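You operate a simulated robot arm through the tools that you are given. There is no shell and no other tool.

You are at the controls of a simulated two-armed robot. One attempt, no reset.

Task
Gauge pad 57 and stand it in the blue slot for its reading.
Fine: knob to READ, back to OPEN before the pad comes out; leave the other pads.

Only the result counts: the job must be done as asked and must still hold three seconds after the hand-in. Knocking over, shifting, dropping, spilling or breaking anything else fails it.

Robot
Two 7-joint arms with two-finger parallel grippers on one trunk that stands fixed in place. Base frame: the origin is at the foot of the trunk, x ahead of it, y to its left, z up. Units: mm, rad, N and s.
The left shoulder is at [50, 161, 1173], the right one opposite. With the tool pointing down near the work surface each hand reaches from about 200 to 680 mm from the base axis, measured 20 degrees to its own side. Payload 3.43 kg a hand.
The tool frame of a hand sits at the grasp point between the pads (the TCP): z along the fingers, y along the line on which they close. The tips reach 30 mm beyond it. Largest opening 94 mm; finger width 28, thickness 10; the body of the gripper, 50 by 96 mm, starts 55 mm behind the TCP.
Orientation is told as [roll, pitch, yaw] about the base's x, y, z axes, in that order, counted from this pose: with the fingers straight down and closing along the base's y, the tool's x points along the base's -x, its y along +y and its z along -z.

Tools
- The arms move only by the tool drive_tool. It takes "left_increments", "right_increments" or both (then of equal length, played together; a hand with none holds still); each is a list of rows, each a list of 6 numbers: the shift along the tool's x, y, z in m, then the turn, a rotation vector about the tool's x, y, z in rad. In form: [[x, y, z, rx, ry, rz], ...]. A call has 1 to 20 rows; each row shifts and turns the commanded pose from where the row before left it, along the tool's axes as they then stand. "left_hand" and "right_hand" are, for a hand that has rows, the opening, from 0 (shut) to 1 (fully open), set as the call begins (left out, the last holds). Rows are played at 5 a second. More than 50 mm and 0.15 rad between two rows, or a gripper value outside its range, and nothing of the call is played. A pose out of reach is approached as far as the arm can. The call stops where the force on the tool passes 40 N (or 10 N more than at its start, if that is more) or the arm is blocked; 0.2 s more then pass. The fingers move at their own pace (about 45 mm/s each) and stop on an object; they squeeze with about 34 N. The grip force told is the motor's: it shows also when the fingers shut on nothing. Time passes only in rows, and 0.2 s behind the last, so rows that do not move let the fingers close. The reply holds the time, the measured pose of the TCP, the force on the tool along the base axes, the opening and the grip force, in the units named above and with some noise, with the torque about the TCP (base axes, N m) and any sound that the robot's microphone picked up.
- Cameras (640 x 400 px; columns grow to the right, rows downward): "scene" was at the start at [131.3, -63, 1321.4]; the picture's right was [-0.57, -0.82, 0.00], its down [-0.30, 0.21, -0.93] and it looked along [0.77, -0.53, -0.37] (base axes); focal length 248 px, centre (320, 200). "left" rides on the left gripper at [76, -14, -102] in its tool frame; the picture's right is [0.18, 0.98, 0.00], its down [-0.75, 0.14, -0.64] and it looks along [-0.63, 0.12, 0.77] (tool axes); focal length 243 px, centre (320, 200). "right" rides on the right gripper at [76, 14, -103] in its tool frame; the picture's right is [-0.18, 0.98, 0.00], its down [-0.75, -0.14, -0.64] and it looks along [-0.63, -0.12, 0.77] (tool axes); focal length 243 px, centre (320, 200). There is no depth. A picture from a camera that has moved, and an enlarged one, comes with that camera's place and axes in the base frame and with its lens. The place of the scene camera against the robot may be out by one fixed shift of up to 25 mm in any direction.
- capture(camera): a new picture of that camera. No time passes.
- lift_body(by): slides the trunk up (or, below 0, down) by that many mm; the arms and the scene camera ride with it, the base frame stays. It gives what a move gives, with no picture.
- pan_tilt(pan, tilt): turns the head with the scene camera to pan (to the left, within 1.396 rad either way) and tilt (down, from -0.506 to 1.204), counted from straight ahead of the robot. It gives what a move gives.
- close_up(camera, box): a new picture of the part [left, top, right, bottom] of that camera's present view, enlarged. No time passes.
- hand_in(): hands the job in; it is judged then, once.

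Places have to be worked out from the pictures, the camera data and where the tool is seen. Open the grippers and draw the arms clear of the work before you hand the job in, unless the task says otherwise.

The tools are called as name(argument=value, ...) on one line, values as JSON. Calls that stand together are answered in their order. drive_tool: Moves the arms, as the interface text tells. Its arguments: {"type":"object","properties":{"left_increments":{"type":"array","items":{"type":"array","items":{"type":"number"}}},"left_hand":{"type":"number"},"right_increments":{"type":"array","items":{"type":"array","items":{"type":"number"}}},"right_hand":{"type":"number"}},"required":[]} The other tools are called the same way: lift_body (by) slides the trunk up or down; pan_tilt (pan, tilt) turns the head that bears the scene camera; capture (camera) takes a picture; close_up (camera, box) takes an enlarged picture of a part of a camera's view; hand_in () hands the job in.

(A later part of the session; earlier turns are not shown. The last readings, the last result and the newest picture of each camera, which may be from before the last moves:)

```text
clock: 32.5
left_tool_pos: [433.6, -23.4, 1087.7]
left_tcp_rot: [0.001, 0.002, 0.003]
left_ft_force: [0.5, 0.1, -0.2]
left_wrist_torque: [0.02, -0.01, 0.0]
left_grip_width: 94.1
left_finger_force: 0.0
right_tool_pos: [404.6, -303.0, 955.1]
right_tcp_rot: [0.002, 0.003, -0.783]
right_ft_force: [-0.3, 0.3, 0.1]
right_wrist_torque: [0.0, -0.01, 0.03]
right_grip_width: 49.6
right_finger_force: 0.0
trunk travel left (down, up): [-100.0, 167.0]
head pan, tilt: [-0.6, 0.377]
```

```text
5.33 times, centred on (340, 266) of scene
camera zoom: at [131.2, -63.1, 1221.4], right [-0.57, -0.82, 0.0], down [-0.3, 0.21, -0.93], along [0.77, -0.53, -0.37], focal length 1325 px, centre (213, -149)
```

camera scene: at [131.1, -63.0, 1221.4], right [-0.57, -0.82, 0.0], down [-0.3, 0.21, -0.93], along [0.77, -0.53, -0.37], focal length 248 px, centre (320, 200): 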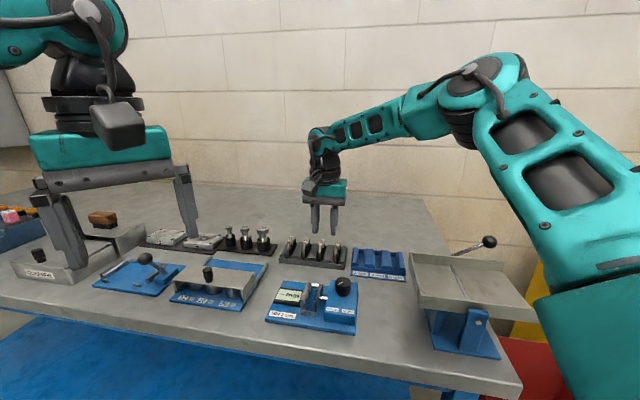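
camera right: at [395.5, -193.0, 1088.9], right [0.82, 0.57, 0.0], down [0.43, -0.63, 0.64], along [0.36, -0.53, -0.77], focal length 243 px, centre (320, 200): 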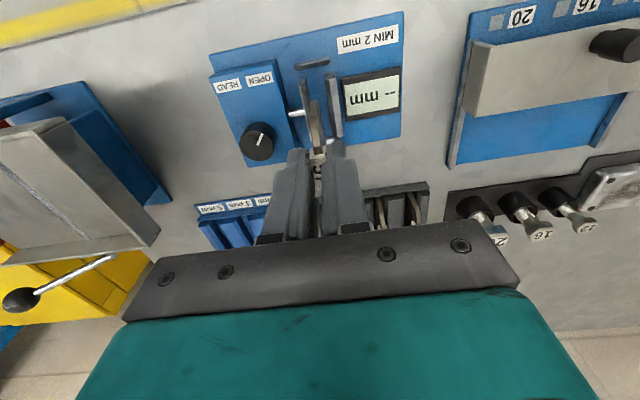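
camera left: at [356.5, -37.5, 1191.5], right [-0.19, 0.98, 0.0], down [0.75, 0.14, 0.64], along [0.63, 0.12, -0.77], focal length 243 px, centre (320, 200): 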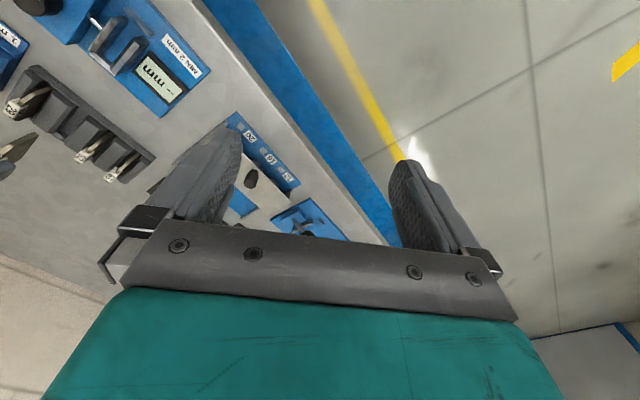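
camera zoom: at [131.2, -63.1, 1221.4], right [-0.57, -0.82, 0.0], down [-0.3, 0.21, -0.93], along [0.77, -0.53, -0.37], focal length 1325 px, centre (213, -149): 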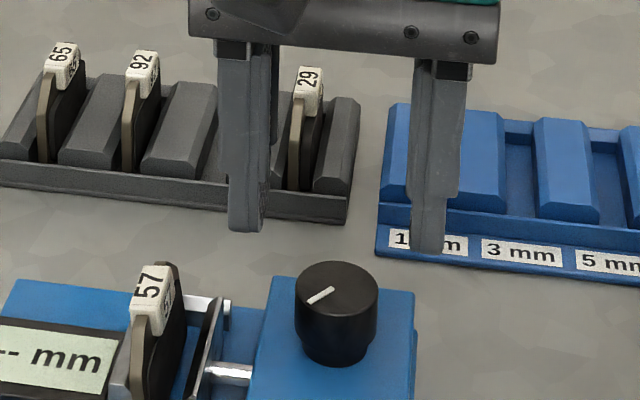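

The knob (29 mm diameter) is centred between fingers, about 2.4 mm further back. I'll correct and descend to TCP ≈ 911 so the tips sit around the knob, above the box.

drive_tool(right_increments=[[-0.0024, -0.0004, 0, 0, 0, 0], [0, 0, 0.015, 0, 0, 0], [0, 0, 0.015, 0, 0, 0], [0, 0, 0.013, 0, 0, 0], [0, 0, 0, 0, 0, 0]])

close_up(camera="right", box=[220, 50, 420, 200])

close_up(camera="scene", box=[290, 238, 390, 313])

```text
clock: 33.7
left_tool_pos: [432.0, -22.1, 1089.3]
left_tcp_rot: [0.001, 0.001, 0.002]
left_ft_force: [-0.5, -0.4, 0.4]
left_wrist_torque: [-0.01, -0.03, 0.02]
left_grip_width: 94.5
left_finger_force: 0.1
right_tool_pos: [406.2, -303.4, 913.6]
right_tcp_rot: [0.002, 0.001, -0.783]
right_ft_force: [-0.5, 0.4, 0.0]
right_wrist_torque: [0.0, -0.02, -0.02]
right_grip_width: 49.7
right_finger_force: 0.0
trunk travel left (down, up): [-100.0, 167.0]
head pan, tilt: [-0.6, 0.377]
```

```text
2.67 times, centred on (320, 125) of right
camera zoom: at [361.8, -239.5, 1015.1], right [0.82, 0.57, 0.0], down [0.43, -0.63, 0.64], along [0.36, -0.53, -0.77], focal length 647 px, centre (320, 400)
```

zoom: 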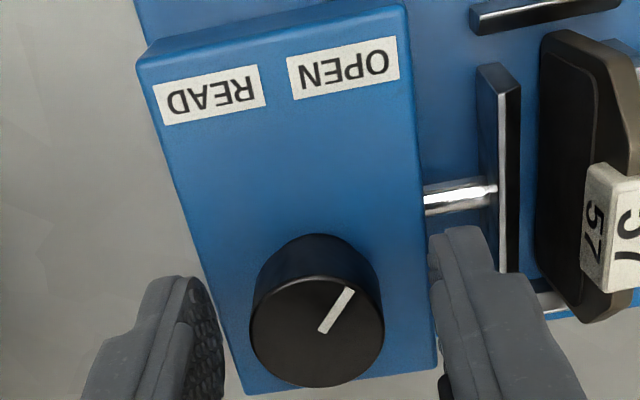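

```text
5.33 times, centred on (340, 276) of scene
camera zoom: at [131.3, -63.0, 1221.4], right [-0.57, -0.82, 0.0], down [-0.3, 0.21, -0.93], along [0.77, -0.53, -0.37], focal length 1325 px, centre (213, -203)
```

zoom: 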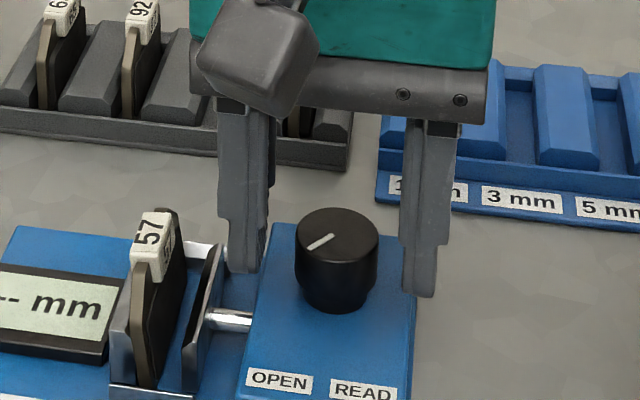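

Fingers straddle the knob with tips at about z 884. I'll close on it.

drive_tool(right_increments=[[0, 0, 0.001, 0, 0, 0], [0, 0, 0, 0, 0, 0], [0, 0, 0, 0, 0, 0], [0, 0, 0, 0, 0, 0]], right_hand=0)

close_up(camera="right", box=[220, 50, 420, 200])

```text
clock: 34.7
left_tool_pos: [432.8, -23.7, 1089.2]
left_tcp_rot: [0.0, -0.001, 0.002]
left_ft_force: [0.1, -0.1, 0.1]
left_wrist_torque: [0.0, 0.01, 0.0]
left_grip_width: 94.2
left_finger_force: 0.0
right_tool_pos: [405.7, -303.6, 911.8]
right_tcp_rot: [0.001, 0.0, -0.783]
right_ft_force: [-3.7, -6.2, 3.5]
right_wrist_torque: [-0.38, 0.08, 0.0]
right_grip_width: 29.3
right_finger_force: 45.5
trunk travel left (down, up): [-100.0, 167.0]
head pan, tilt: [-0.6, 0.377]
```

```text
2.67 times, centred on (320, 125) of right
camera zoom: at [360.9, -240.1, 1014.0], right [0.82, 0.57, 0.0], down [0.43, -0.63, 0.64], along [0.36, -0.53, -0.77], focal length 647 px, centre (320, 400)
```

zoom: 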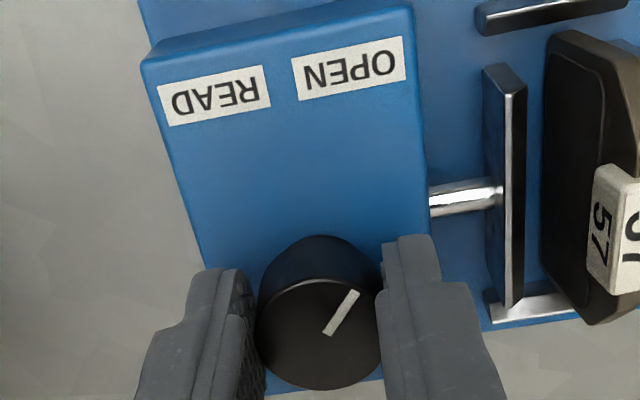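

Gripped at 29.3 mm, with about 7 N side load toward the knob-box side, so I'll shift 0.8 mm that way and then start turning the knob counter-clockwise (toward READ).

drive_tool(right_increments=[[0, -0.0008, 0, 0, 0, 0], [0, 0, 0, 0, 0, -0.1], [0, 0, 0, 0, 0, -0.1], [0, 0, 0, 0, 0, -0.1], [0, 0, 0, 0, 0, 0]])

close_up(camera="right", box=[220, 50, 420, 200])

close_up(camera="scene", box=[280, 248, 380, 323])

```text
clock: 35.9
left_tool_pos: [432.7, -21.2, 1089.5]
left_tcp_rot: [-0.003, 0.001, 0.002]
left_ft_force: [-0.4, -0.3, 0.2]
left_wrist_torque: [-0.02, 0.01, 0.01]
left_grip_width: 93.9
left_finger_force: 0.0
right_tool_pos: [404.2, -304.5, 911.8]
right_tcp_rot: [0.005, 0.0, -0.483]
right_ft_force: [-2.1, -0.1, 3.3]
right_wrist_torque: [0.55, 0.77, 0.0]
right_grip_width: 29.3
right_finger_force: 45.0
trunk travel left (down, up): [-100.0, 167.0]
head pan, tilt: [-0.6, 0.377]
```

```text
2.67 times, centred on (320, 125) of right
camera zoom: at [343.4, -256.9, 1014.1], right [0.62, 0.79, 0.0], down [0.6, -0.48, 0.64], along [0.5, -0.4, -0.77], focal length 647 px, centre (320, 400)
```

zoom: 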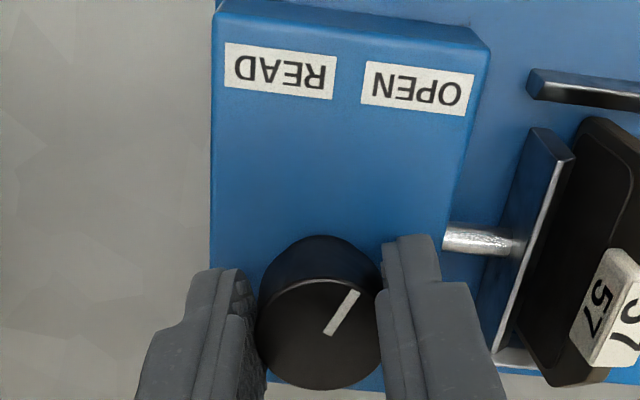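

```text
5.33 times, centred on (330, 286) of scene
camera zoom: at [131.0, -62.9, 1221.5], right [-0.57, -0.82, 0.0], down [-0.3, 0.21, -0.93], along [0.77, -0.53, -0.37], focal length 1325 px, centre (267, -256)
```

zoom: 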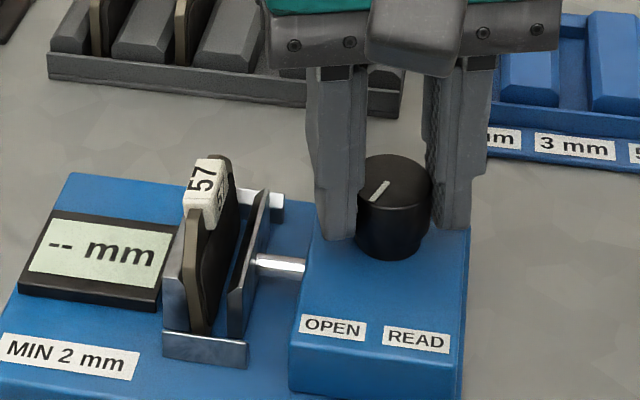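

The knob turns with the hand and the moving jaw is advancing. I'll continue another 0.4 rad.

drive_tool(right_increments=[[0, 0, 0, 0, 0, -0.1], [0, 0, 0, 0, 0, -0.1], [0, 0, 0, 0, 0, -0.1], [0, 0, 0, 0, 0, -0.1], [0, 0, 0, 0, 0, 0]])

close_up(camera="right", box=[220, 50, 420, 200])

close_up(camera="scene", box=[280, 248, 380, 323])

```text
clock: 37.1
left_tool_pos: [432.3, -23.5, 1089.1]
left_tcp_rot: [0.0, -0.001, 0.001]
left_ft_force: [0.5, -0.2, 0.4]
left_wrist_torque: [-0.02, 0.0, -0.02]
left_grip_width: 94.1
left_finger_force: 0.1
right_tool_pos: [404.5, -305.8, 910.7]
right_tcp_rot: [0.002, 0.001, -0.082]
right_ft_force: [-8.7, -5.4, 1.9]
right_wrist_torque: [-0.2, 0.12, -0.02]
right_grip_width: 29.5
right_finger_force: 44.6
trunk travel left (down, up): [-100.0, 167.0]
head pan, tilt: [-0.6, 0.377]
```

```text
2.67 times, centred on (320, 125) of right
camera zoom: at [329.3, -285.2, 1014.0], right [0.26, 0.96, 0.0], down [0.74, -0.2, 0.64], along [0.62, -0.17, -0.77], focal length 647 px, centre (320, 400)
```

zoom: 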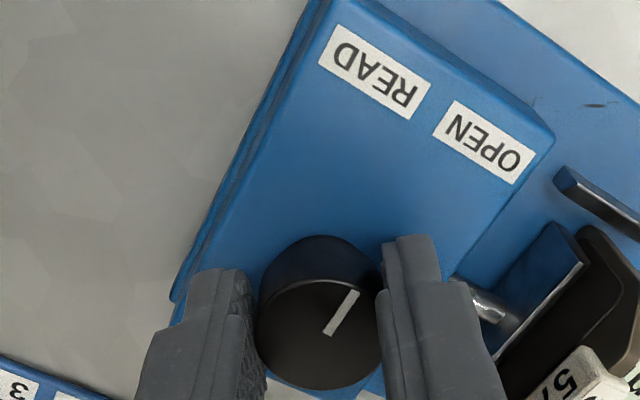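

```text
5.33 times, centred on (330, 286) of scene
camera zoom: at [130.3, -63.3, 1221.4], right [-0.57, -0.82, 0.0], down [-0.3, 0.21, -0.93], along [0.77, -0.53, -0.37], focal length 1325 px, centre (267, -256)
```

zoom: 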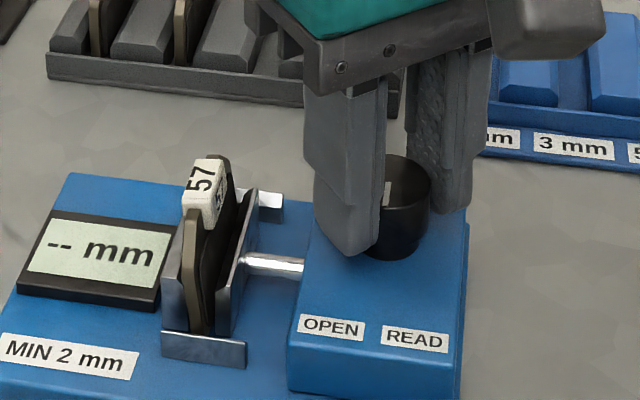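

The moving jaw is almost on the pad; a 10 N side load indicates a small centring offset. I'll ease about 0.8 mm and continue turning.

drive_tool(right_increments=[[0.0007, -0.0005, 0, 0, 0, 0], [0, 0, 0, 0, 0, -0.08], [0, 0, 0, 0, 0, -0.08], [0, 0, 0, 0, 0, -0.08], [0, 0, 0, 0, 0, 0]])

close_up(camera="right", box=[220, 50, 420, 200])

close_up(camera="scene", box=[280, 248, 380, 323])

```text
clock: 38.3
left_tool_pos: [432.2, -22.9, 1089.5]
left_tcp_rot: [-0.001, -0.001, 0.003]
left_ft_force: [-0.6, 1.2, 0.1]
left_wrist_torque: [0.02, -0.01, -0.02]
left_grip_width: 93.9
left_finger_force: 0.1
right_tool_pos: [405.5, -307.2, 911.3]
right_tcp_rot: [0.0, -0.002, 0.158]
right_ft_force: [-6.8, -13.4, 9.3]
right_wrist_torque: [-0.55, 0.6, -0.02]
right_grip_width: 29.4
right_finger_force: 45.1
trunk travel left (down, up): [-100.0, 167.0]
head pan, tilt: [-0.6, 0.377]
```

```text
2.67 times, centred on (320, 125) of right
camera zoom: at [326.4, -303.9, 1013.8], right [0.03, 1.0, 0.0], down [0.77, -0.02, 0.64], along [0.64, -0.02, -0.77], focal length 647 px, centre (320, 400)
```

zoom: 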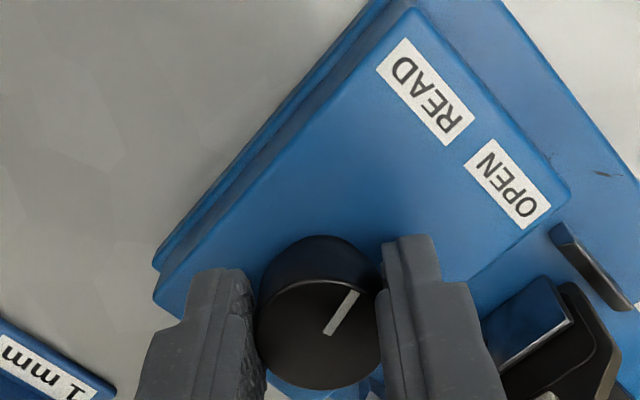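

```text
5.33 times, centred on (330, 286) of scene
camera zoom: at [130.2, -63.8, 1221.5], right [-0.57, -0.82, 0.0], down [-0.3, 0.21, -0.93], along [0.77, -0.53, -0.37], focal length 1325 px, centre (267, -256)
```

zoom: 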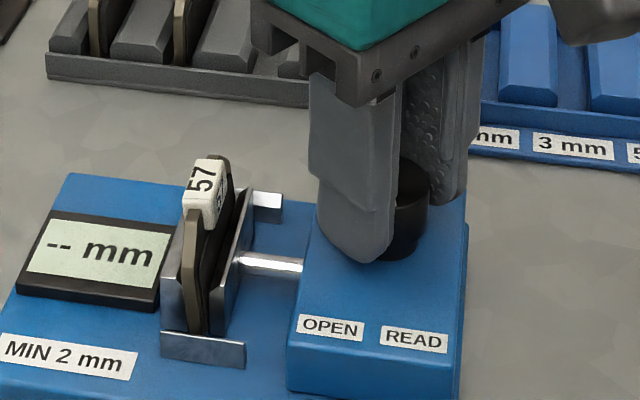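

Display is still "--" and the jaw is right at the pad; pointer is about 54° turned. I'll relieve the side load by ~2 mm and continue turning 0.24 rad.

drive_tool(right_increments=[[0.0007, -0.0009, 0, 0, 0, 0], [0.0006, -0.0009, 0, 0, 0, 0], [0, 0, 0, 0, 0, -0.08], [0, 0, 0, 0, 0, -0.08], [0, 0, 0, 0, 0, -0.08], [0, 0, 0, 0, 0, 0]])

close_up(camera="right", box=[220, 50, 420, 200])

close_up(camera="scene", box=[280, 248, 380, 323])

```text
clock: 39.7
left_tool_pos: [433.5, -22.7, 1089.7]
left_tcp_rot: [0.002, 0.0, 0.001]
left_ft_force: [0.4, 0.5, 0.4]
left_wrist_torque: [-0.03, -0.01, 0.0]
left_grip_width: 94.2
left_finger_force: 0.1
right_tool_pos: [405.7, -306.9, 912.4]
right_tcp_rot: [0.0, -0.005, 0.394]
right_ft_force: [5.4, -6.8, 6.3]
right_wrist_torque: [-0.08, -0.53, -0.02]
right_grip_width: 29.3
right_finger_force: 44.9
trunk travel left (down, up): [-100.0, 167.0]
head pan, tilt: [-0.6, 0.377]
```

```text
2.67 times, centred on (320, 125) of right
camera zoom: at [327.9, -323.4, 1013.5], right [-0.21, 0.98, 0.0], down [0.75, 0.16, 0.65], along [0.63, 0.14, -0.76], focal length 647 px, centre (320, 400)
```

zoom: 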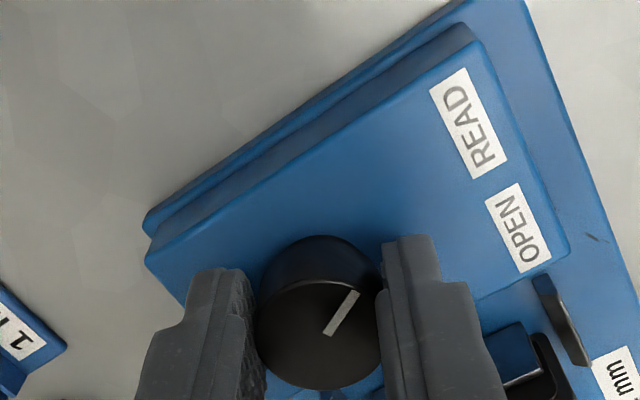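

```text
5.33 times, centred on (330, 286) of scene
camera zoom: at [131.4, -63.3, 1221.3], right [-0.57, -0.82, 0.0], down [-0.3, 0.21, -0.93], along [0.77, -0.53, -0.37], focal length 1325 px, centre (267, -256)
```

zoom: 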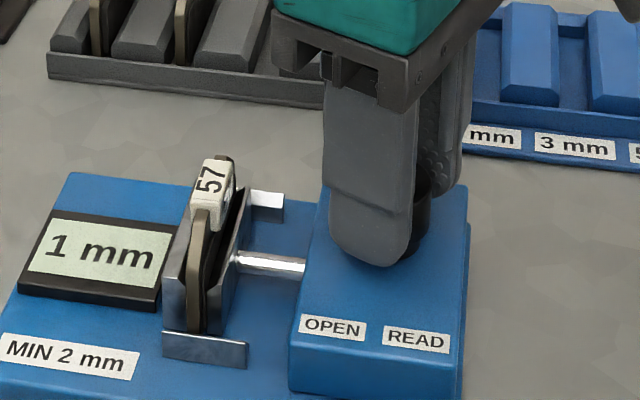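

The display now reads "1 mm". I'll zoom to verify and turn a touch more to be sure that READ is fully reached.

close_up(camera="scene", box=[280, 278, 336, 318])

drive_tool(right_increments=[[0, 0, 0, 0, 0, -0.06], [0, 0, 0, 0, 0, -0.06], [0, 0, 0, 0, 0, 0], [0, 0, 0, 0, 0, 0]])

close_up(camera="right", box=[220, 50, 420, 200])

close_up(camera="scene", box=[280, 258, 350, 318])

```text
10.00 times, centred on (308, 298) of scene
camera zoom: at [131.4, -63.3, 1221.3], right [-0.57, -0.82, 0.0], down [-0.3, 0.21, -0.93], along [0.77, -0.53, -0.37], focal length 2484 px, centre (440, -780)
```

zoom: 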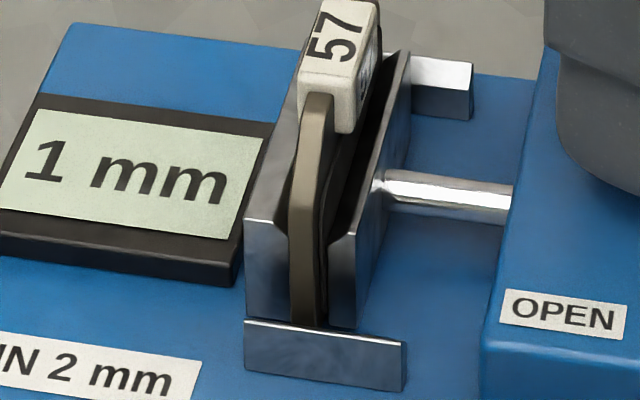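

```text
clock: 40.7
left_tool_pos: [433.2, -23.8, 1088.8]
left_tcp_rot: [0.0, -0.001, 0.002]
left_ft_force: [-0.3, -0.2, -0.3]
left_wrist_torque: [0.02, -0.05, 0.03]
left_grip_width: 94.1
left_finger_force: 0.1
right_tool_pos: [405.2, -306.7, 911.7]
right_tcp_rot: [0.001, -0.006, 0.515]
right_ft_force: [8.8, -9.5, 10.0]
right_wrist_torque: [-0.04, -0.68, 0.0]
right_grip_width: 29.3
right_finger_force: 45.1
trunk travel left (down, up): [-100.0, 167.0]
head pan, tilt: [-0.6, 0.377]
```

```text
2.67 times, centred on (320, 125) of right
camera zoom: at [330.7, -332.5, 1013.6], right [-0.32, 0.95, 0.0], down [0.72, 0.25, 0.64], along [0.61, 0.21, -0.76], focal length 647 px, centre (320, 400)
```

zoom: 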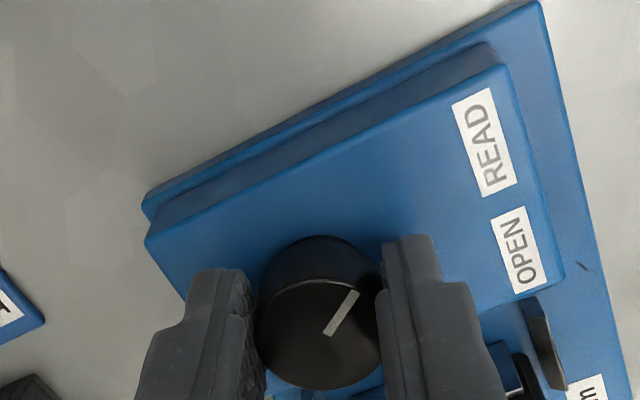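

```text
6.67 times, centred on (315, 288) of scene
camera zoom: at [131.5, -63.4, 1221.4], right [-0.57, -0.82, 0.0], down [-0.3, 0.21, -0.93], along [0.77, -0.53, -0.37], focal length 1656 px, centre (353, -387)
```

zoom: 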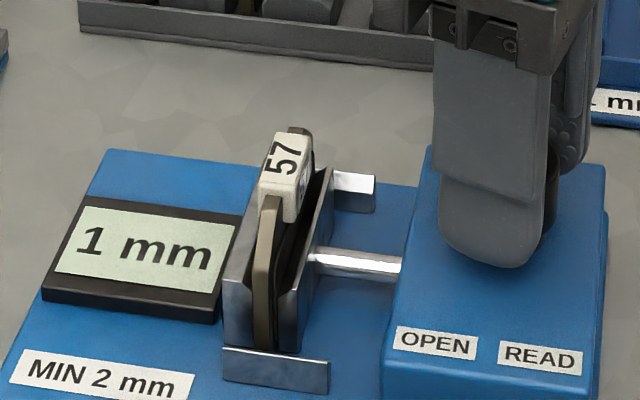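

Reading confirmed: "1 mm", stable with the knob further at READ. Now I turn the knob back clockwise to OPEN, reversing the path.

drive_tool(right_increments=[[0, 0, 0, 0, 0, 0.09], [0, 0, 0, 0, 0, 0.09], [0, 0, 0, 0, 0, 0.09], [0, 0, 0, 0, 0, 0.09], [-0.0013, 0.0018, 0, 0, 0, 0], [0, 0, 0, 0, 0, 0.08], [0, 0, 0, 0, 0, 0.08], [0, 0, 0, 0, 0, 0.08], [-0.0007, 0.0005, 0, 0, 0, 0], [0, 0, 0, 0, 0, 0]])

close_up(camera="scene", box=[280, 258, 350, 318])

```text
clock: 42.9
left_tool_pos: [432.0, -24.2, 1089.0]
left_tcp_rot: [0.001, -0.002, 0.002]
left_ft_force: [0.4, 0.0, -0.6]
left_wrist_torque: [0.05, 0.02, 0.01]
left_grip_width: 94.0
left_finger_force: 0.0
right_tool_pos: [405.6, -306.6, 910.9]
right_tcp_rot: [0.001, -0.003, -0.086]
right_ft_force: [0.7, -20.6, 26.4]
right_wrist_torque: [-0.6, 0.65, -0.07]
right_grip_width: 29.2
right_finger_force: 45.2
trunk travel left (down, up): [-100.0, 167.0]
head pan, tilt: [-0.6, 0.377]
```

```text
6.67 times, centred on (315, 288) of scene
camera zoom: at [129.8, -63.8, 1221.6], right [-0.57, -0.82, 0.0], down [-0.3, 0.21, -0.93], along [0.77, -0.53, -0.37], focal length 1656 px, centre (353, -387)
```

zoom: 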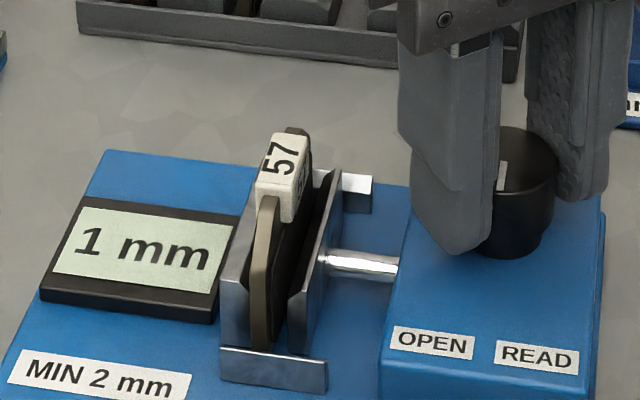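

The side and vertical loads grew (about 20 N and 26 N), so the grip is off the knob axis. I'll relieve the load toward the measured force, then open, recentre, and regrip before finishing the turn.

drive_tool(right_increments=[[0, -0.001, -0.0012, 0, 0, 0], [0, -0.001, -0.0012, 0, 0, 0], [0, 0, 0, 0, 0, 0]])

drive_tool(right_increments=[[0, 0, 0, 0, 0, 0], [0, 0, 0, 0, 0, 0], [0, 0, 0, 0, 0, 0]], right_hand=0.53)

close_up(camera="right", box=[220, 50, 420, 200])

close_up(camera="scene", box=[280, 248, 380, 323])

```text
clock: 43.7
left_tool_pos: [433.8, -22.6, 1088.1]
left_tcp_rot: [0.0, 0.001, 0.002]
left_ft_force: [-0.1, -1.0, -0.2]
left_wrist_torque: [-0.03, 0.01, 0.02]
left_grip_width: 93.9
left_finger_force: 0.0
right_tool_pos: [404.6, -306.2, 911.4]
right_tcp_rot: [0.006, 0.004, -0.084]
right_ft_force: [4.5, 2.9, -15.3]
right_wrist_torque: [0.04, -1.36, 0.01]
right_grip_width: 29.5
right_finger_force: 45.4
trunk travel left (down, up): [-100.0, 167.0]
head pan, tilt: [-0.6, 0.377]
```

```text
clock: 44.5
left_tool_pos: [433.3, -22.4, 1088.8]
left_tcp_rot: [0.002, -0.001, 0.003]
left_ft_force: [-0.3, 0.0, 0.0]
left_wrist_torque: [0.0, -0.04, 0.02]
left_grip_width: 94.0
left_finger_force: 0.1
right_tool_pos: [405.4, -307.6, 913.9]
right_tcp_rot: [0.002, 0.001, -0.083]
right_ft_force: [0.8, -0.1, -0.8]
right_wrist_torque: [0.02, -0.01, 0.02]
right_grip_width: 49.8
right_finger_force: 0.0
trunk travel left (down, up): [-100.0, 167.0]
head pan, tilt: [-0.6, 0.377]
```

```text
2.67 times, centred on (320, 125) of right
camera zoom: at [329.4, -286.0, 1016.3], right [0.27, 0.96, 0.0], down [0.74, -0.21, 0.64], along [0.62, -0.17, -0.77], focal length 647 px, centre (320, 400)
```

zoom: 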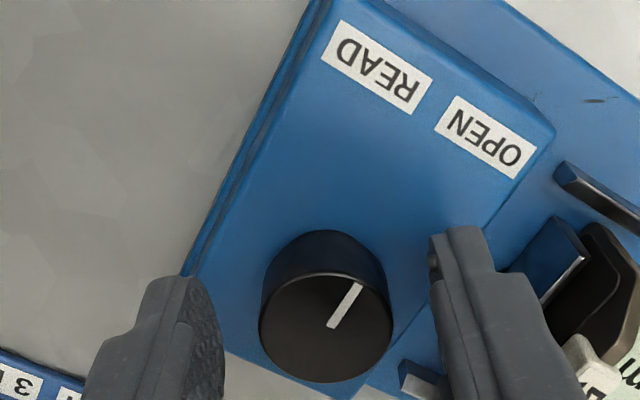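

```text
5.33 times, centred on (330, 286) of scene
camera zoom: at [131.3, -63.0, 1221.4], right [-0.57, -0.82, 0.0], down [-0.3, 0.21, -0.93], along [0.77, -0.53, -0.37], focal length 1325 px, centre (267, -256)
```

zoom: 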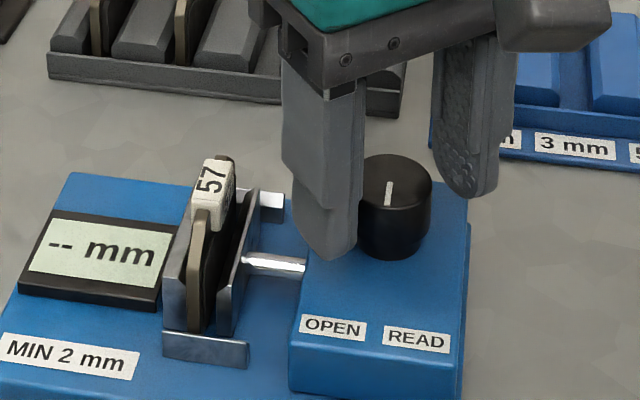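

Display went back to "--" with the knob half-way. The earlier loads suggest the knob axis is really about 2.5 mm further forward in x and 1.5 mm in y, so I'll recentre and regrip.

drive_tool(right_increments=[[-0.0025, 0.0015, 0.0015, 0, 0, 0], [0, 0, 0, 0, 0, 0]])

drive_tool(right_increments=[[0, 0, 0, 0, 0, 0], [0, 0, 0, 0, 0, 0], [0, 0, 0, 0, 0, 0]], right_hand=0)

close_up(camera="right", box=[220, 50, 420, 200])

```text
clock: 45.1
left_tool_pos: [431.9, -23.5, 1088.4]
left_tcp_rot: [-0.001, -0.001, 0.004]
left_ft_force: [0.3, -0.1, -0.3]
left_wrist_torque: [0.02, -0.01, 0.01]
left_grip_width: 94.2
left_finger_force: 0.2
right_tool_pos: [408.5, -306.5, 912.7]
right_tcp_rot: [0.002, 0.0, -0.084]
right_ft_force: [0.6, -0.2, 0.3]
right_wrist_torque: [-0.02, -0.01, -0.03]
right_grip_width: 50.0
right_finger_force: 0.1
trunk travel left (down, up): [-100.0, 167.0]
head pan, tilt: [-0.6, 0.377]
```

```text
clock: 45.9
left_tool_pos: [433.4, -22.2, 1088.1]
left_tcp_rot: [0.001, 0.0, 0.002]
left_ft_force: [-0.6, 0.6, -0.2]
left_wrist_torque: [0.0, 0.04, 0.0]
left_grip_width: 94.2
left_finger_force: 0.0
right_tool_pos: [407.8, -305.3, 911.8]
right_tcp_rot: [0.001, -0.001, -0.086]
right_ft_force: [-0.6, -7.2, 3.1]
right_wrist_torque: [-0.35, 0.21, -0.01]
right_grip_width: 29.5
right_finger_force: 45.2
trunk travel left (down, up): [-100.0, 167.0]
head pan, tilt: [-0.6, 0.377]
```

```text
2.67 times, centred on (320, 125) of right
camera zoom: at [332.1, -285.2, 1014.5], right [0.27, 0.96, 0.0], down [0.74, -0.21, 0.64], along [0.62, -0.17, -0.77], focal length 647 px, centre (320, 400)
```

zoom: 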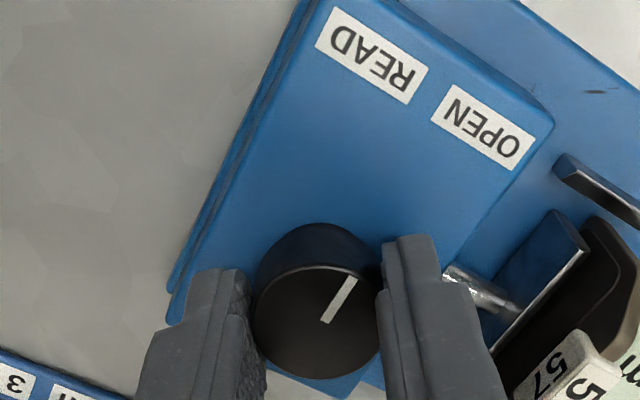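

Again about 7 N toward tool -y; I'll ease 0.8 mm that way and turn back 0.3 rad, then check the load.

drive_tool(right_increments=[[0, -0.0008, 0, 0, 0, 0], [0, 0, 0, 0, 0, 0.1], [0, 0, 0, 0, 0, 0.1], [0, 0, 0, 0, 0, 0.1], [0, 0, 0, 0, 0, 0]])

close_up(camera="right", box=[220, 50, 420, 200])

close_up(camera="scene", box=[280, 248, 380, 323])

```text
clock: 47.1
left_tool_pos: [433.6, -24.0, 1089.1]
left_tcp_rot: [0.0, -0.002, 0.001]
left_ft_force: [0.7, 0.8, 0.6]
left_wrist_torque: [-0.01, 0.01, -0.02]
left_grip_width: 94.0
left_finger_force: 0.1
right_tool_pos: [408.7, -307.2, 911.9]
right_tcp_rot: [0.003, 0.0, -0.386]
right_ft_force: [-3.6, -4.3, 1.0]
right_wrist_torque: [-0.31, -0.28, -0.01]
right_grip_width: 29.2
right_finger_force: 45.7
trunk travel left (down, up): [-100.0, 167.0]
head pan, tilt: [-0.6, 0.377]
```

```text
2.67 times, centred on (320, 125) of right
camera zoom: at [341.6, -264.2, 1014.6], right [0.54, 0.84, 0.0], down [0.64, -0.42, 0.64], along [0.54, -0.35, -0.77], focal length 647 px, centre (320, 400)
```

zoom: 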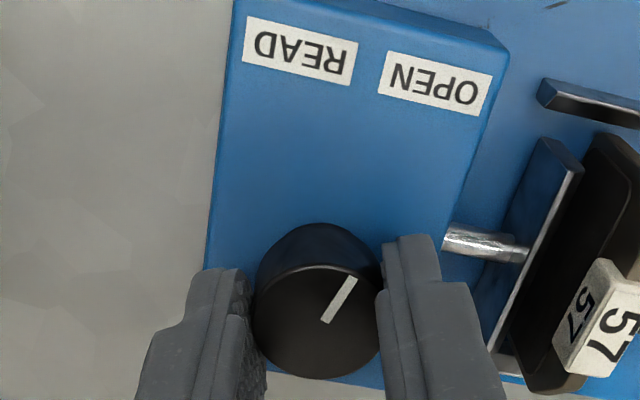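

```text
5.33 times, centred on (330, 286) of scene
camera zoom: at [130.7, -63.3, 1221.4], right [-0.57, -0.82, 0.0], down [-0.3, 0.21, -0.93], along [0.77, -0.53, -0.37], focal length 1325 px, centre (267, -256)
```

zoom: 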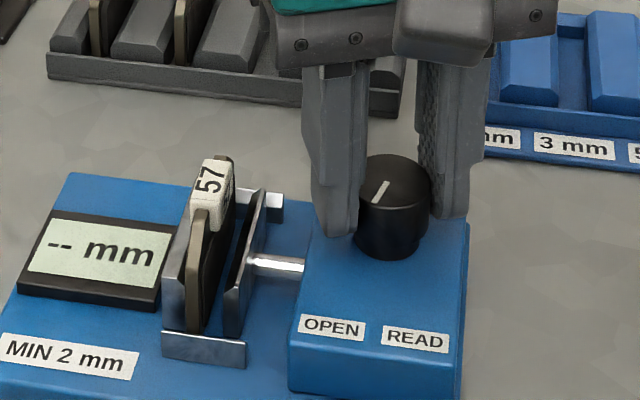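

Loads are low now and the moving jaw is retreating. I'll finish turning by 0.4 rad back to the original OPEN orientation.

drive_tool(right_increments=[[0, 0, 0, 0, 0, 0.1], [0, 0, 0, 0, 0, 0.1], [0, 0, 0, 0, 0, 0.1], [0, 0, 0, 0, 0, 0.1], [0, 0, 0, 0, 0, 0]])

close_up(camera="right", box=[220, 50, 420, 200])

close_up(camera="scene", box=[280, 248, 380, 323])

```text
clock: 48.3
left_tool_pos: [432.0, -23.2, 1088.7]
left_tcp_rot: [0.001, -0.002, 0.002]
left_ft_force: [-0.2, 0.4, 0.5]
left_wrist_torque: [0.01, 0.02, -0.01]
left_grip_width: 94.1
left_finger_force: 0.0
right_tool_pos: [408.0, -306.0, 912.4]
right_tcp_rot: [0.002, 0.002, -0.786]
right_ft_force: [-8.1, -3.1, -0.8]
right_wrist_torque: [-0.09, 0.29, -0.04]
right_grip_width: 29.5
right_finger_force: 45.5
trunk travel left (down, up): [-100.0, 167.0]
head pan, tilt: [-0.6, 0.377]
```

```text
2.67 times, centred on (320, 125) of right
camera zoom: at [363.2, -242.2, 1014.7], right [0.83, 0.56, 0.0], down [0.43, -0.63, 0.64], along [0.36, -0.53, -0.77], focal length 647 px, centre (320, 400)
```

zoom: 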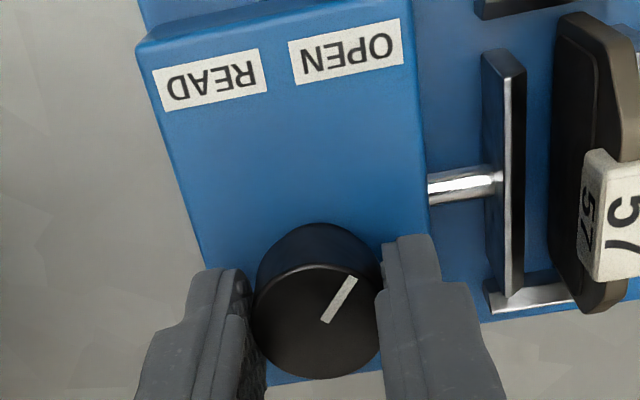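

```text
5.33 times, centred on (330, 286) of scene
camera zoom: at [130.6, -63.3, 1221.4], right [-0.57, -0.82, 0.0], down [-0.3, 0.21, -0.93], along [0.77, -0.53, -0.37], focal length 1325 px, centre (267, -256)
```

zoom: 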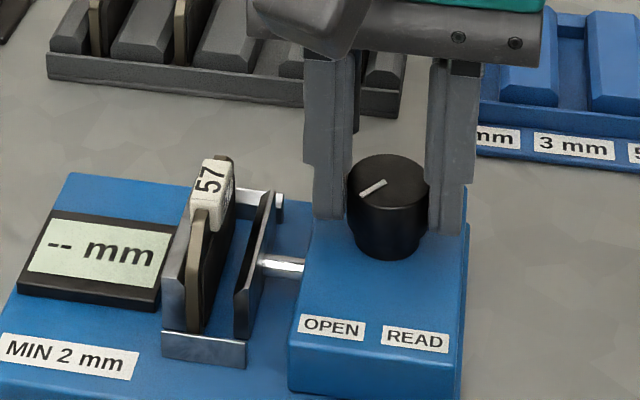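

Pointer and jaw are back at their starting positions. I'll add a tiny 0.04 rad further toward OPEN to be sure it's at its end, then release.

drive_tool(right_increments=[[0, 0, 0, 0, 0, 0.02], [0, 0, 0, 0, 0, 0.02], [0, 0, 0, 0, 0, 0]])

drive_tool(right_increments=[[0, 0, 0, 0, 0, 0], [0, 0, 0, 0, 0, 0], [0, 0, 0, 0, 0, 0]], right_hand=0.5)

close_up(camera="right", box=[220, 50, 420, 200])

close_up(camera="scene", box=[280, 248, 380, 323])

```text
clock: 49.1
left_tool_pos: [432.3, -23.0, 1089.5]
left_tcp_rot: [-0.001, -0.002, 0.003]
left_ft_force: [0.4, -0.6, 0.3]
left_wrist_torque: [-0.02, 0.0, -0.01]
left_grip_width: 94.1
left_finger_force: 0.0
right_tool_pos: [407.3, -306.9, 912.8]
right_tcp_rot: [0.005, 0.001, -0.825]
right_ft_force: [-8.1, -2.3, -2.1]
right_wrist_torque: [0.01, 0.29, 0.42]
right_grip_width: 29.5
right_finger_force: 45.1
trunk travel left (down, up): [-100.0, 167.0]
head pan, tilt: [-0.6, 0.377]
```

```text
clock: 49.9
left_tool_pos: [432.9, -23.5, 1088.8]
left_tcp_rot: [0.0, 0.0, 0.001]
left_ft_force: [0.5, -0.9, 0.1]
left_wrist_torque: [-0.01, -0.03, -0.04]
left_grip_width: 93.7
left_finger_force: 0.1
right_tool_pos: [409.1, -306.6, 911.5]
right_tcp_rot: [0.001, 0.002, -0.825]
right_ft_force: [-0.3, 0.0, -0.5]
right_wrist_torque: [0.03, 0.0, 0.01]
right_grip_width: 46.8
right_finger_force: 0.1
trunk travel left (down, up): [-100.0, 167.0]
head pan, tilt: [-0.6, 0.377]
```

```text
2.67 times, centred on (320, 125) of right
camera zoom: at [366.4, -240.5, 1014.8], right [0.85, 0.53, 0.0], down [0.41, -0.65, 0.64], along [0.34, -0.54, -0.77], focal length 647 px, centre (320, 400)
```

zoom: 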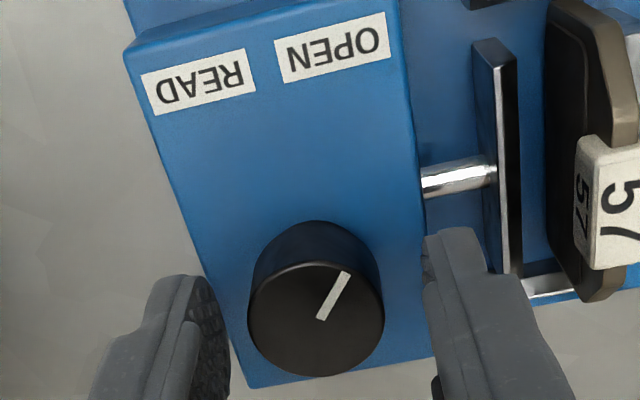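

```text
5.33 times, centred on (330, 286) of scene
camera zoom: at [131.3, -63.0, 1221.4], right [-0.57, -0.82, 0.0], down [-0.3, 0.21, -0.93], along [0.77, -0.53, -0.37], focal length 1325 px, centre (267, -256)
```

zoom: 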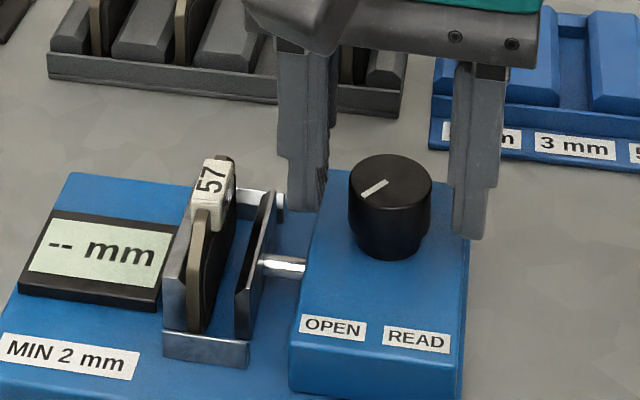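

A z-torque of 0.42 N·m confirmed the knob is against its OPEN stop. I'll lift, square the yaw, and move back above the pad with fingers set to about 33 mm.

drive_tool(right_increments=[[0, 0, -0.02, 0, 0, 0], [0, 0, -0.025, 0, 0, 0], [0, 0, -0.025, 0, 0, -0.04], [0.0077, 0.0325, 0, 0, 0, 0], [0.0077, 0.0325, 0, 0, 0, 0], [0, 0, 0, 0, 0, 0]], right_hand=0.5)

drive_tool(right_increments=[[0, 0, 0.01, 0, 0, 0], [0, 0, 0.015, 0, 0, 0], [0, 0, 0, 0, 0, 0]], right_hand=0.35)

close_up(camera="right", box=[240, 60, 400, 180])

close_up(camera="scene", box=[280, 238, 370, 318])

```text
clock: 51.3
left_tool_pos: [432.0, -22.1, 1088.5]
left_tcp_rot: [-0.002, 0.002, 0.001]
left_ft_force: [-0.4, -0.1, -0.8]
left_wrist_torque: [0.03, -0.01, 0.02]
left_grip_width: 94.1
left_finger_force: 0.1
right_tool_pos: [444.0, -250.2, 982.7]
right_tcp_rot: [0.002, 0.002, -0.785]
right_ft_force: [0.1, 0.0, 0.2]
right_wrist_torque: [0.0, 0.01, 0.0]
right_grip_width: 46.8
right_finger_force: 0.1
trunk travel left (down, up): [-100.0, 167.0]
head pan, tilt: [-0.6, 0.377]
```

```text
clock: 52.1
left_tool_pos: [432.8, -24.7, 1088.9]
left_tcp_rot: [0.0, 0.0, 0.002]
left_ft_force: [0.4, 0.4, -1.0]
left_wrist_torque: [-0.03, -0.01, -0.01]
left_grip_width: 93.9
left_finger_force: 0.1
right_tool_pos: [443.8, -248.6, 957.4]
right_tcp_rot: [0.001, 0.002, -0.787]
right_ft_force: [0.4, 0.1, -0.4]
right_wrist_torque: [-0.01, 0.0, 0.01]
right_grip_width: 32.9
right_finger_force: 0.0
trunk travel left (down, up): [-100.0, 167.0]
head pan, tilt: [-0.6, 0.377]
```

```text
3.33 times, centred on (320, 120) of right
camera zoom: at [397.6, -185.4, 1059.6], right [0.82, 0.57, 0.0], down [0.43, -0.63, 0.64], along [0.36, -0.53, -0.77], focal length 809 px, centre (320, 467)
```

zoom: 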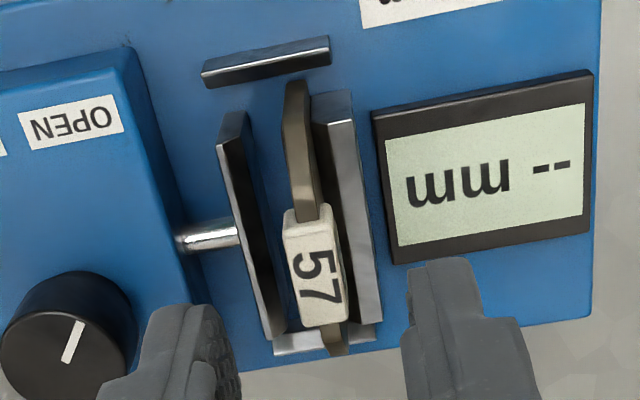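

```text
5.00 times, centred on (325, 278) of scene
camera zoom: at [131.3, -63.0, 1221.4], right [-0.57, -0.82, 0.0], down [-0.3, 0.21, -0.93], along [0.77, -0.53, -0.37], focal length 1242 px, centre (295, -190)
```

zoom: 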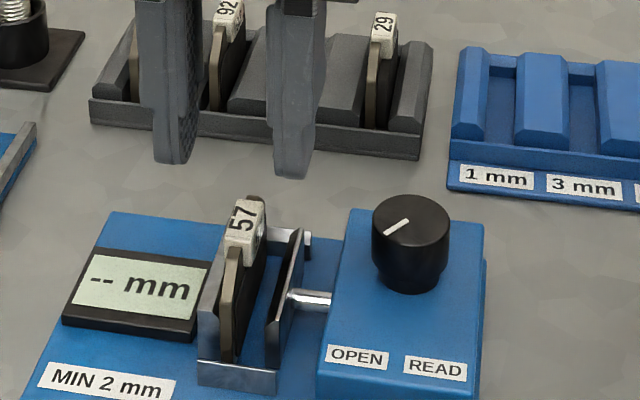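

Tag 57 is about 1.2 mm toward the knob side and 2 mm rearward of the tool axis. I'll correct and descend to TCP ≈ 917, then grip.

drive_tool(right_increments=[[-0.002, -0.0011, 0, 0, 0, 0], [0, 0, 0.015, 0, 0, 0], [0, 0, 0.015, 0, 0, 0], [0, 0, 0.01, 0, 0, 0], [0, 0, 0, 0, 0, 0]])

close_up(camera="right", box=[240, 70, 400, 190])

close_up(camera="scene", box=[290, 248, 370, 318])

```text
clock: 53.3
left_tool_pos: [432.7, -23.0, 1088.2]
left_tcp_rot: [0.001, 0.0, 0.001]
left_ft_force: [-0.3, -0.7, -0.2]
left_wrist_torque: [-0.02, -0.02, 0.03]
left_grip_width: 93.8
left_finger_force: 0.0
right_tool_pos: [444.6, -253.8, 917.1]
right_tcp_rot: [0.002, 0.002, -0.786]
right_ft_force: [-0.5, 0.7, -0.1]
right_wrist_torque: [0.02, -0.02, 0.0]
right_grip_width: 33.1
right_finger_force: 0.2
trunk travel left (down, up): [-100.0, 167.0]
head pan, tilt: [-0.6, 0.377]
```

```text
3.33 times, centred on (320, 130) of right
camera zoom: at [399.9, -188.3, 1019.2], right [0.83, 0.56, 0.0], down [0.43, -0.63, 0.64], along [0.36, -0.53, -0.77], focal length 809 px, centre (320, 433)
```

zoom: 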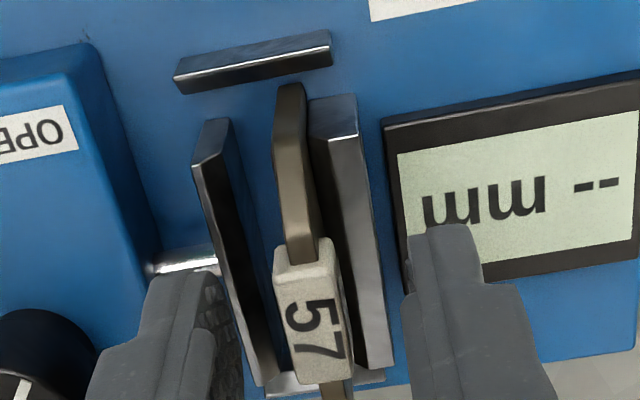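

```text
5.71 times, centred on (330, 283) of scene
camera zoom: at [131.3, -63.0, 1221.4], right [-0.57, -0.82, 0.0], down [-0.3, 0.21, -0.93], along [0.77, -0.53, -0.37], focal length 1419 px, centre (263, -274)
```

zoom: 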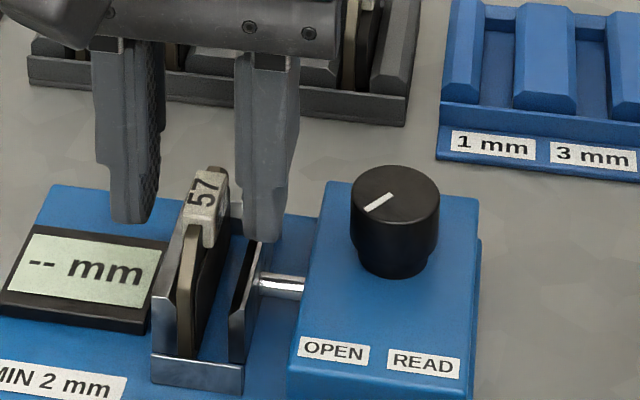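

Fingers straddle the tag nearly evenly. I'll nudge 0.6 mm and close.

drive_tool(right_increments=[[0, -0.0006, 0, 0, 0, 0], [0, 0, 0, 0, 0, 0], [0, 0, 0, 0, 0, 0], [0, 0, 0, 0, 0, 0]], right_hand=0)

close_up(camera="right", box=[240, 70, 400, 190])

close_up(camera="scene", box=[290, 248, 370, 318])

```text
clock: 54.3
left_tool_pos: [433.4, -23.6, 1088.0]
left_tcp_rot: [0.0, 0.0, 0.001]
left_ft_force: [0.2, 0.7, -0.6]
left_wrist_torque: [0.01, 0.0, 0.0]
left_grip_width: 94.1
left_finger_force: 0.0
right_tool_pos: [442.8, -251.9, 916.7]
right_tcp_rot: [0.002, 0.001, -0.785]
right_ft_force: [-2.6, -2.9, -0.2]
right_wrist_torque: [-0.13, 0.02, -0.03]
right_grip_width: 10.0
right_finger_force: 33.7
trunk travel left (down, up): [-100.0, 167.0]
head pan, tilt: [-0.6, 0.377]
```

```text
3.33 times, centred on (320, 130) of right
camera zoom: at [399.0, -188.5, 1019.3], right [0.82, 0.57, 0.0], down [0.43, -0.63, 0.64], along [0.36, -0.53, -0.77], focal length 809 px, centre (320, 433)
```

zoom: 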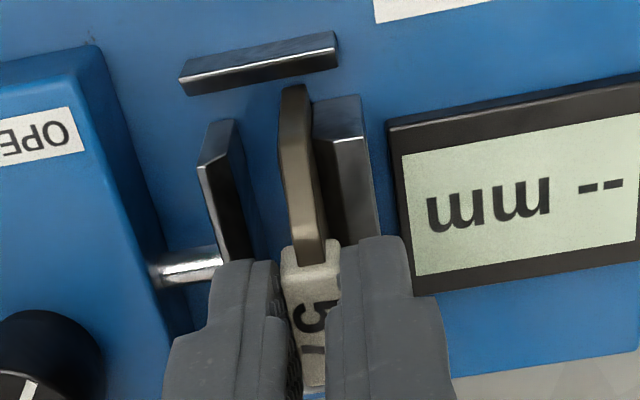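

```text
5.71 times, centred on (330, 283) of scene
camera zoom: at [131.1, -63.3, 1221.4], right [-0.57, -0.82, 0.0], down [-0.3, 0.21, -0.93], along [0.77, -0.53, -0.37], focal length 1419 px, centre (263, -274)
```

zoom: 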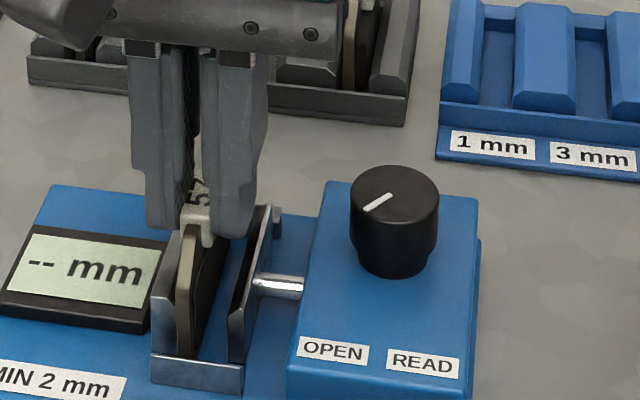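

Gripped (10.0 mm, 34 N). I'll ease off the fixed jaw by 1.5 mm and lift the pad straight out.

drive_tool(right_increments=[[0, -0.0008, -0.001, 0, 0, 0], [0, -0.0008, -0.003, 0, 0, 0], [0, 0, -0.012, 0, 0, 0], [0, 0, -0.017, 0, 0, 0], [0, 0, -0.02, 0, 0, 0], [0, 0, -0.02, 0, 0, 0], [0, 0, 0, 0, 0, 0]])

capture(camera="right")

capture(camera="scene")

close_up(camera="scene", box=[270, 228, 390, 318])

```text
clock: 55.9
left_tool_pos: [434.0, -23.6, 1089.5]
left_tcp_rot: [0.0, 0.0, 0.003]
left_ft_force: [-1.1, -0.1, 0.2]
left_wrist_torque: [0.01, 0.0, 0.02]
left_grip_width: 94.3
left_finger_force: 0.0
right_tool_pos: [442.3, -252.2, 990.7]
right_tcp_rot: [0.001, 0.002, -0.786]
right_ft_force: [0.1, -0.5, -1.0]
right_wrist_torque: [0.0, -0.02, -0.03]
right_grip_width: 10.1
right_finger_force: 34.5
trunk travel left (down, up): [-100.0, 167.0]
head pan, tilt: [-0.6, 0.377]
```

```text
taken
camera right: at [397.2, -189.3, 1092.8], right [0.82, 0.57, 0.0], down [0.43, -0.63, 0.64], along [0.36, -0.53, -0.77], focal length 243 px, centre (320, 200)
```

right: 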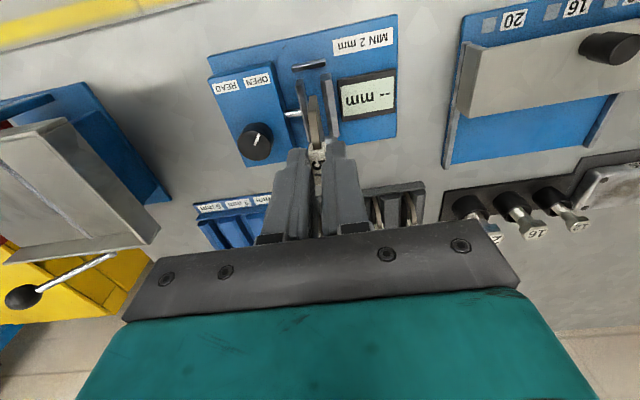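

```text
taken
camera scene: at [131.4, -63.1, 1221.3], right [-0.57, -0.82, 0.0], down [-0.3, 0.21, -0.93], along [0.77, -0.53, -0.37], focal length 248 px, centre (320, 200)
```

scene: 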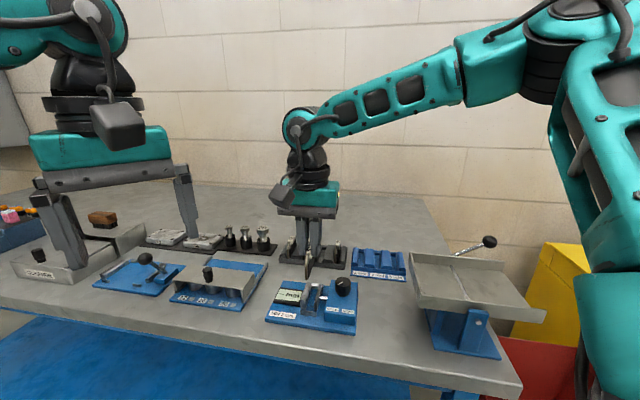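

```text
4.44 times, centred on (330, 273) of scene
camera zoom: at [131.4, -63.1, 1221.3], right [-0.57, -0.82, 0.0], down [-0.3, 0.21, -0.93], along [0.77, -0.53, -0.37], focal length 1104 px, centre (276, -124)
```

zoom: 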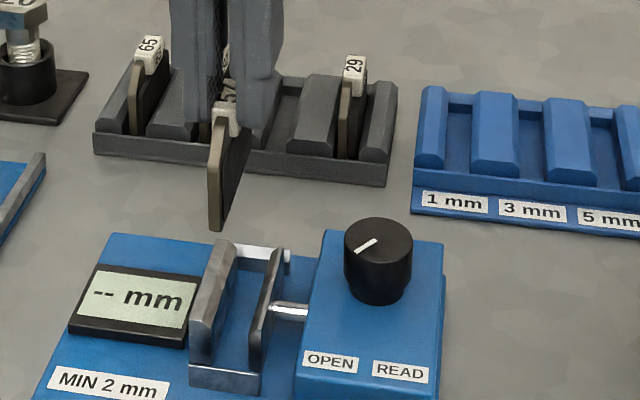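

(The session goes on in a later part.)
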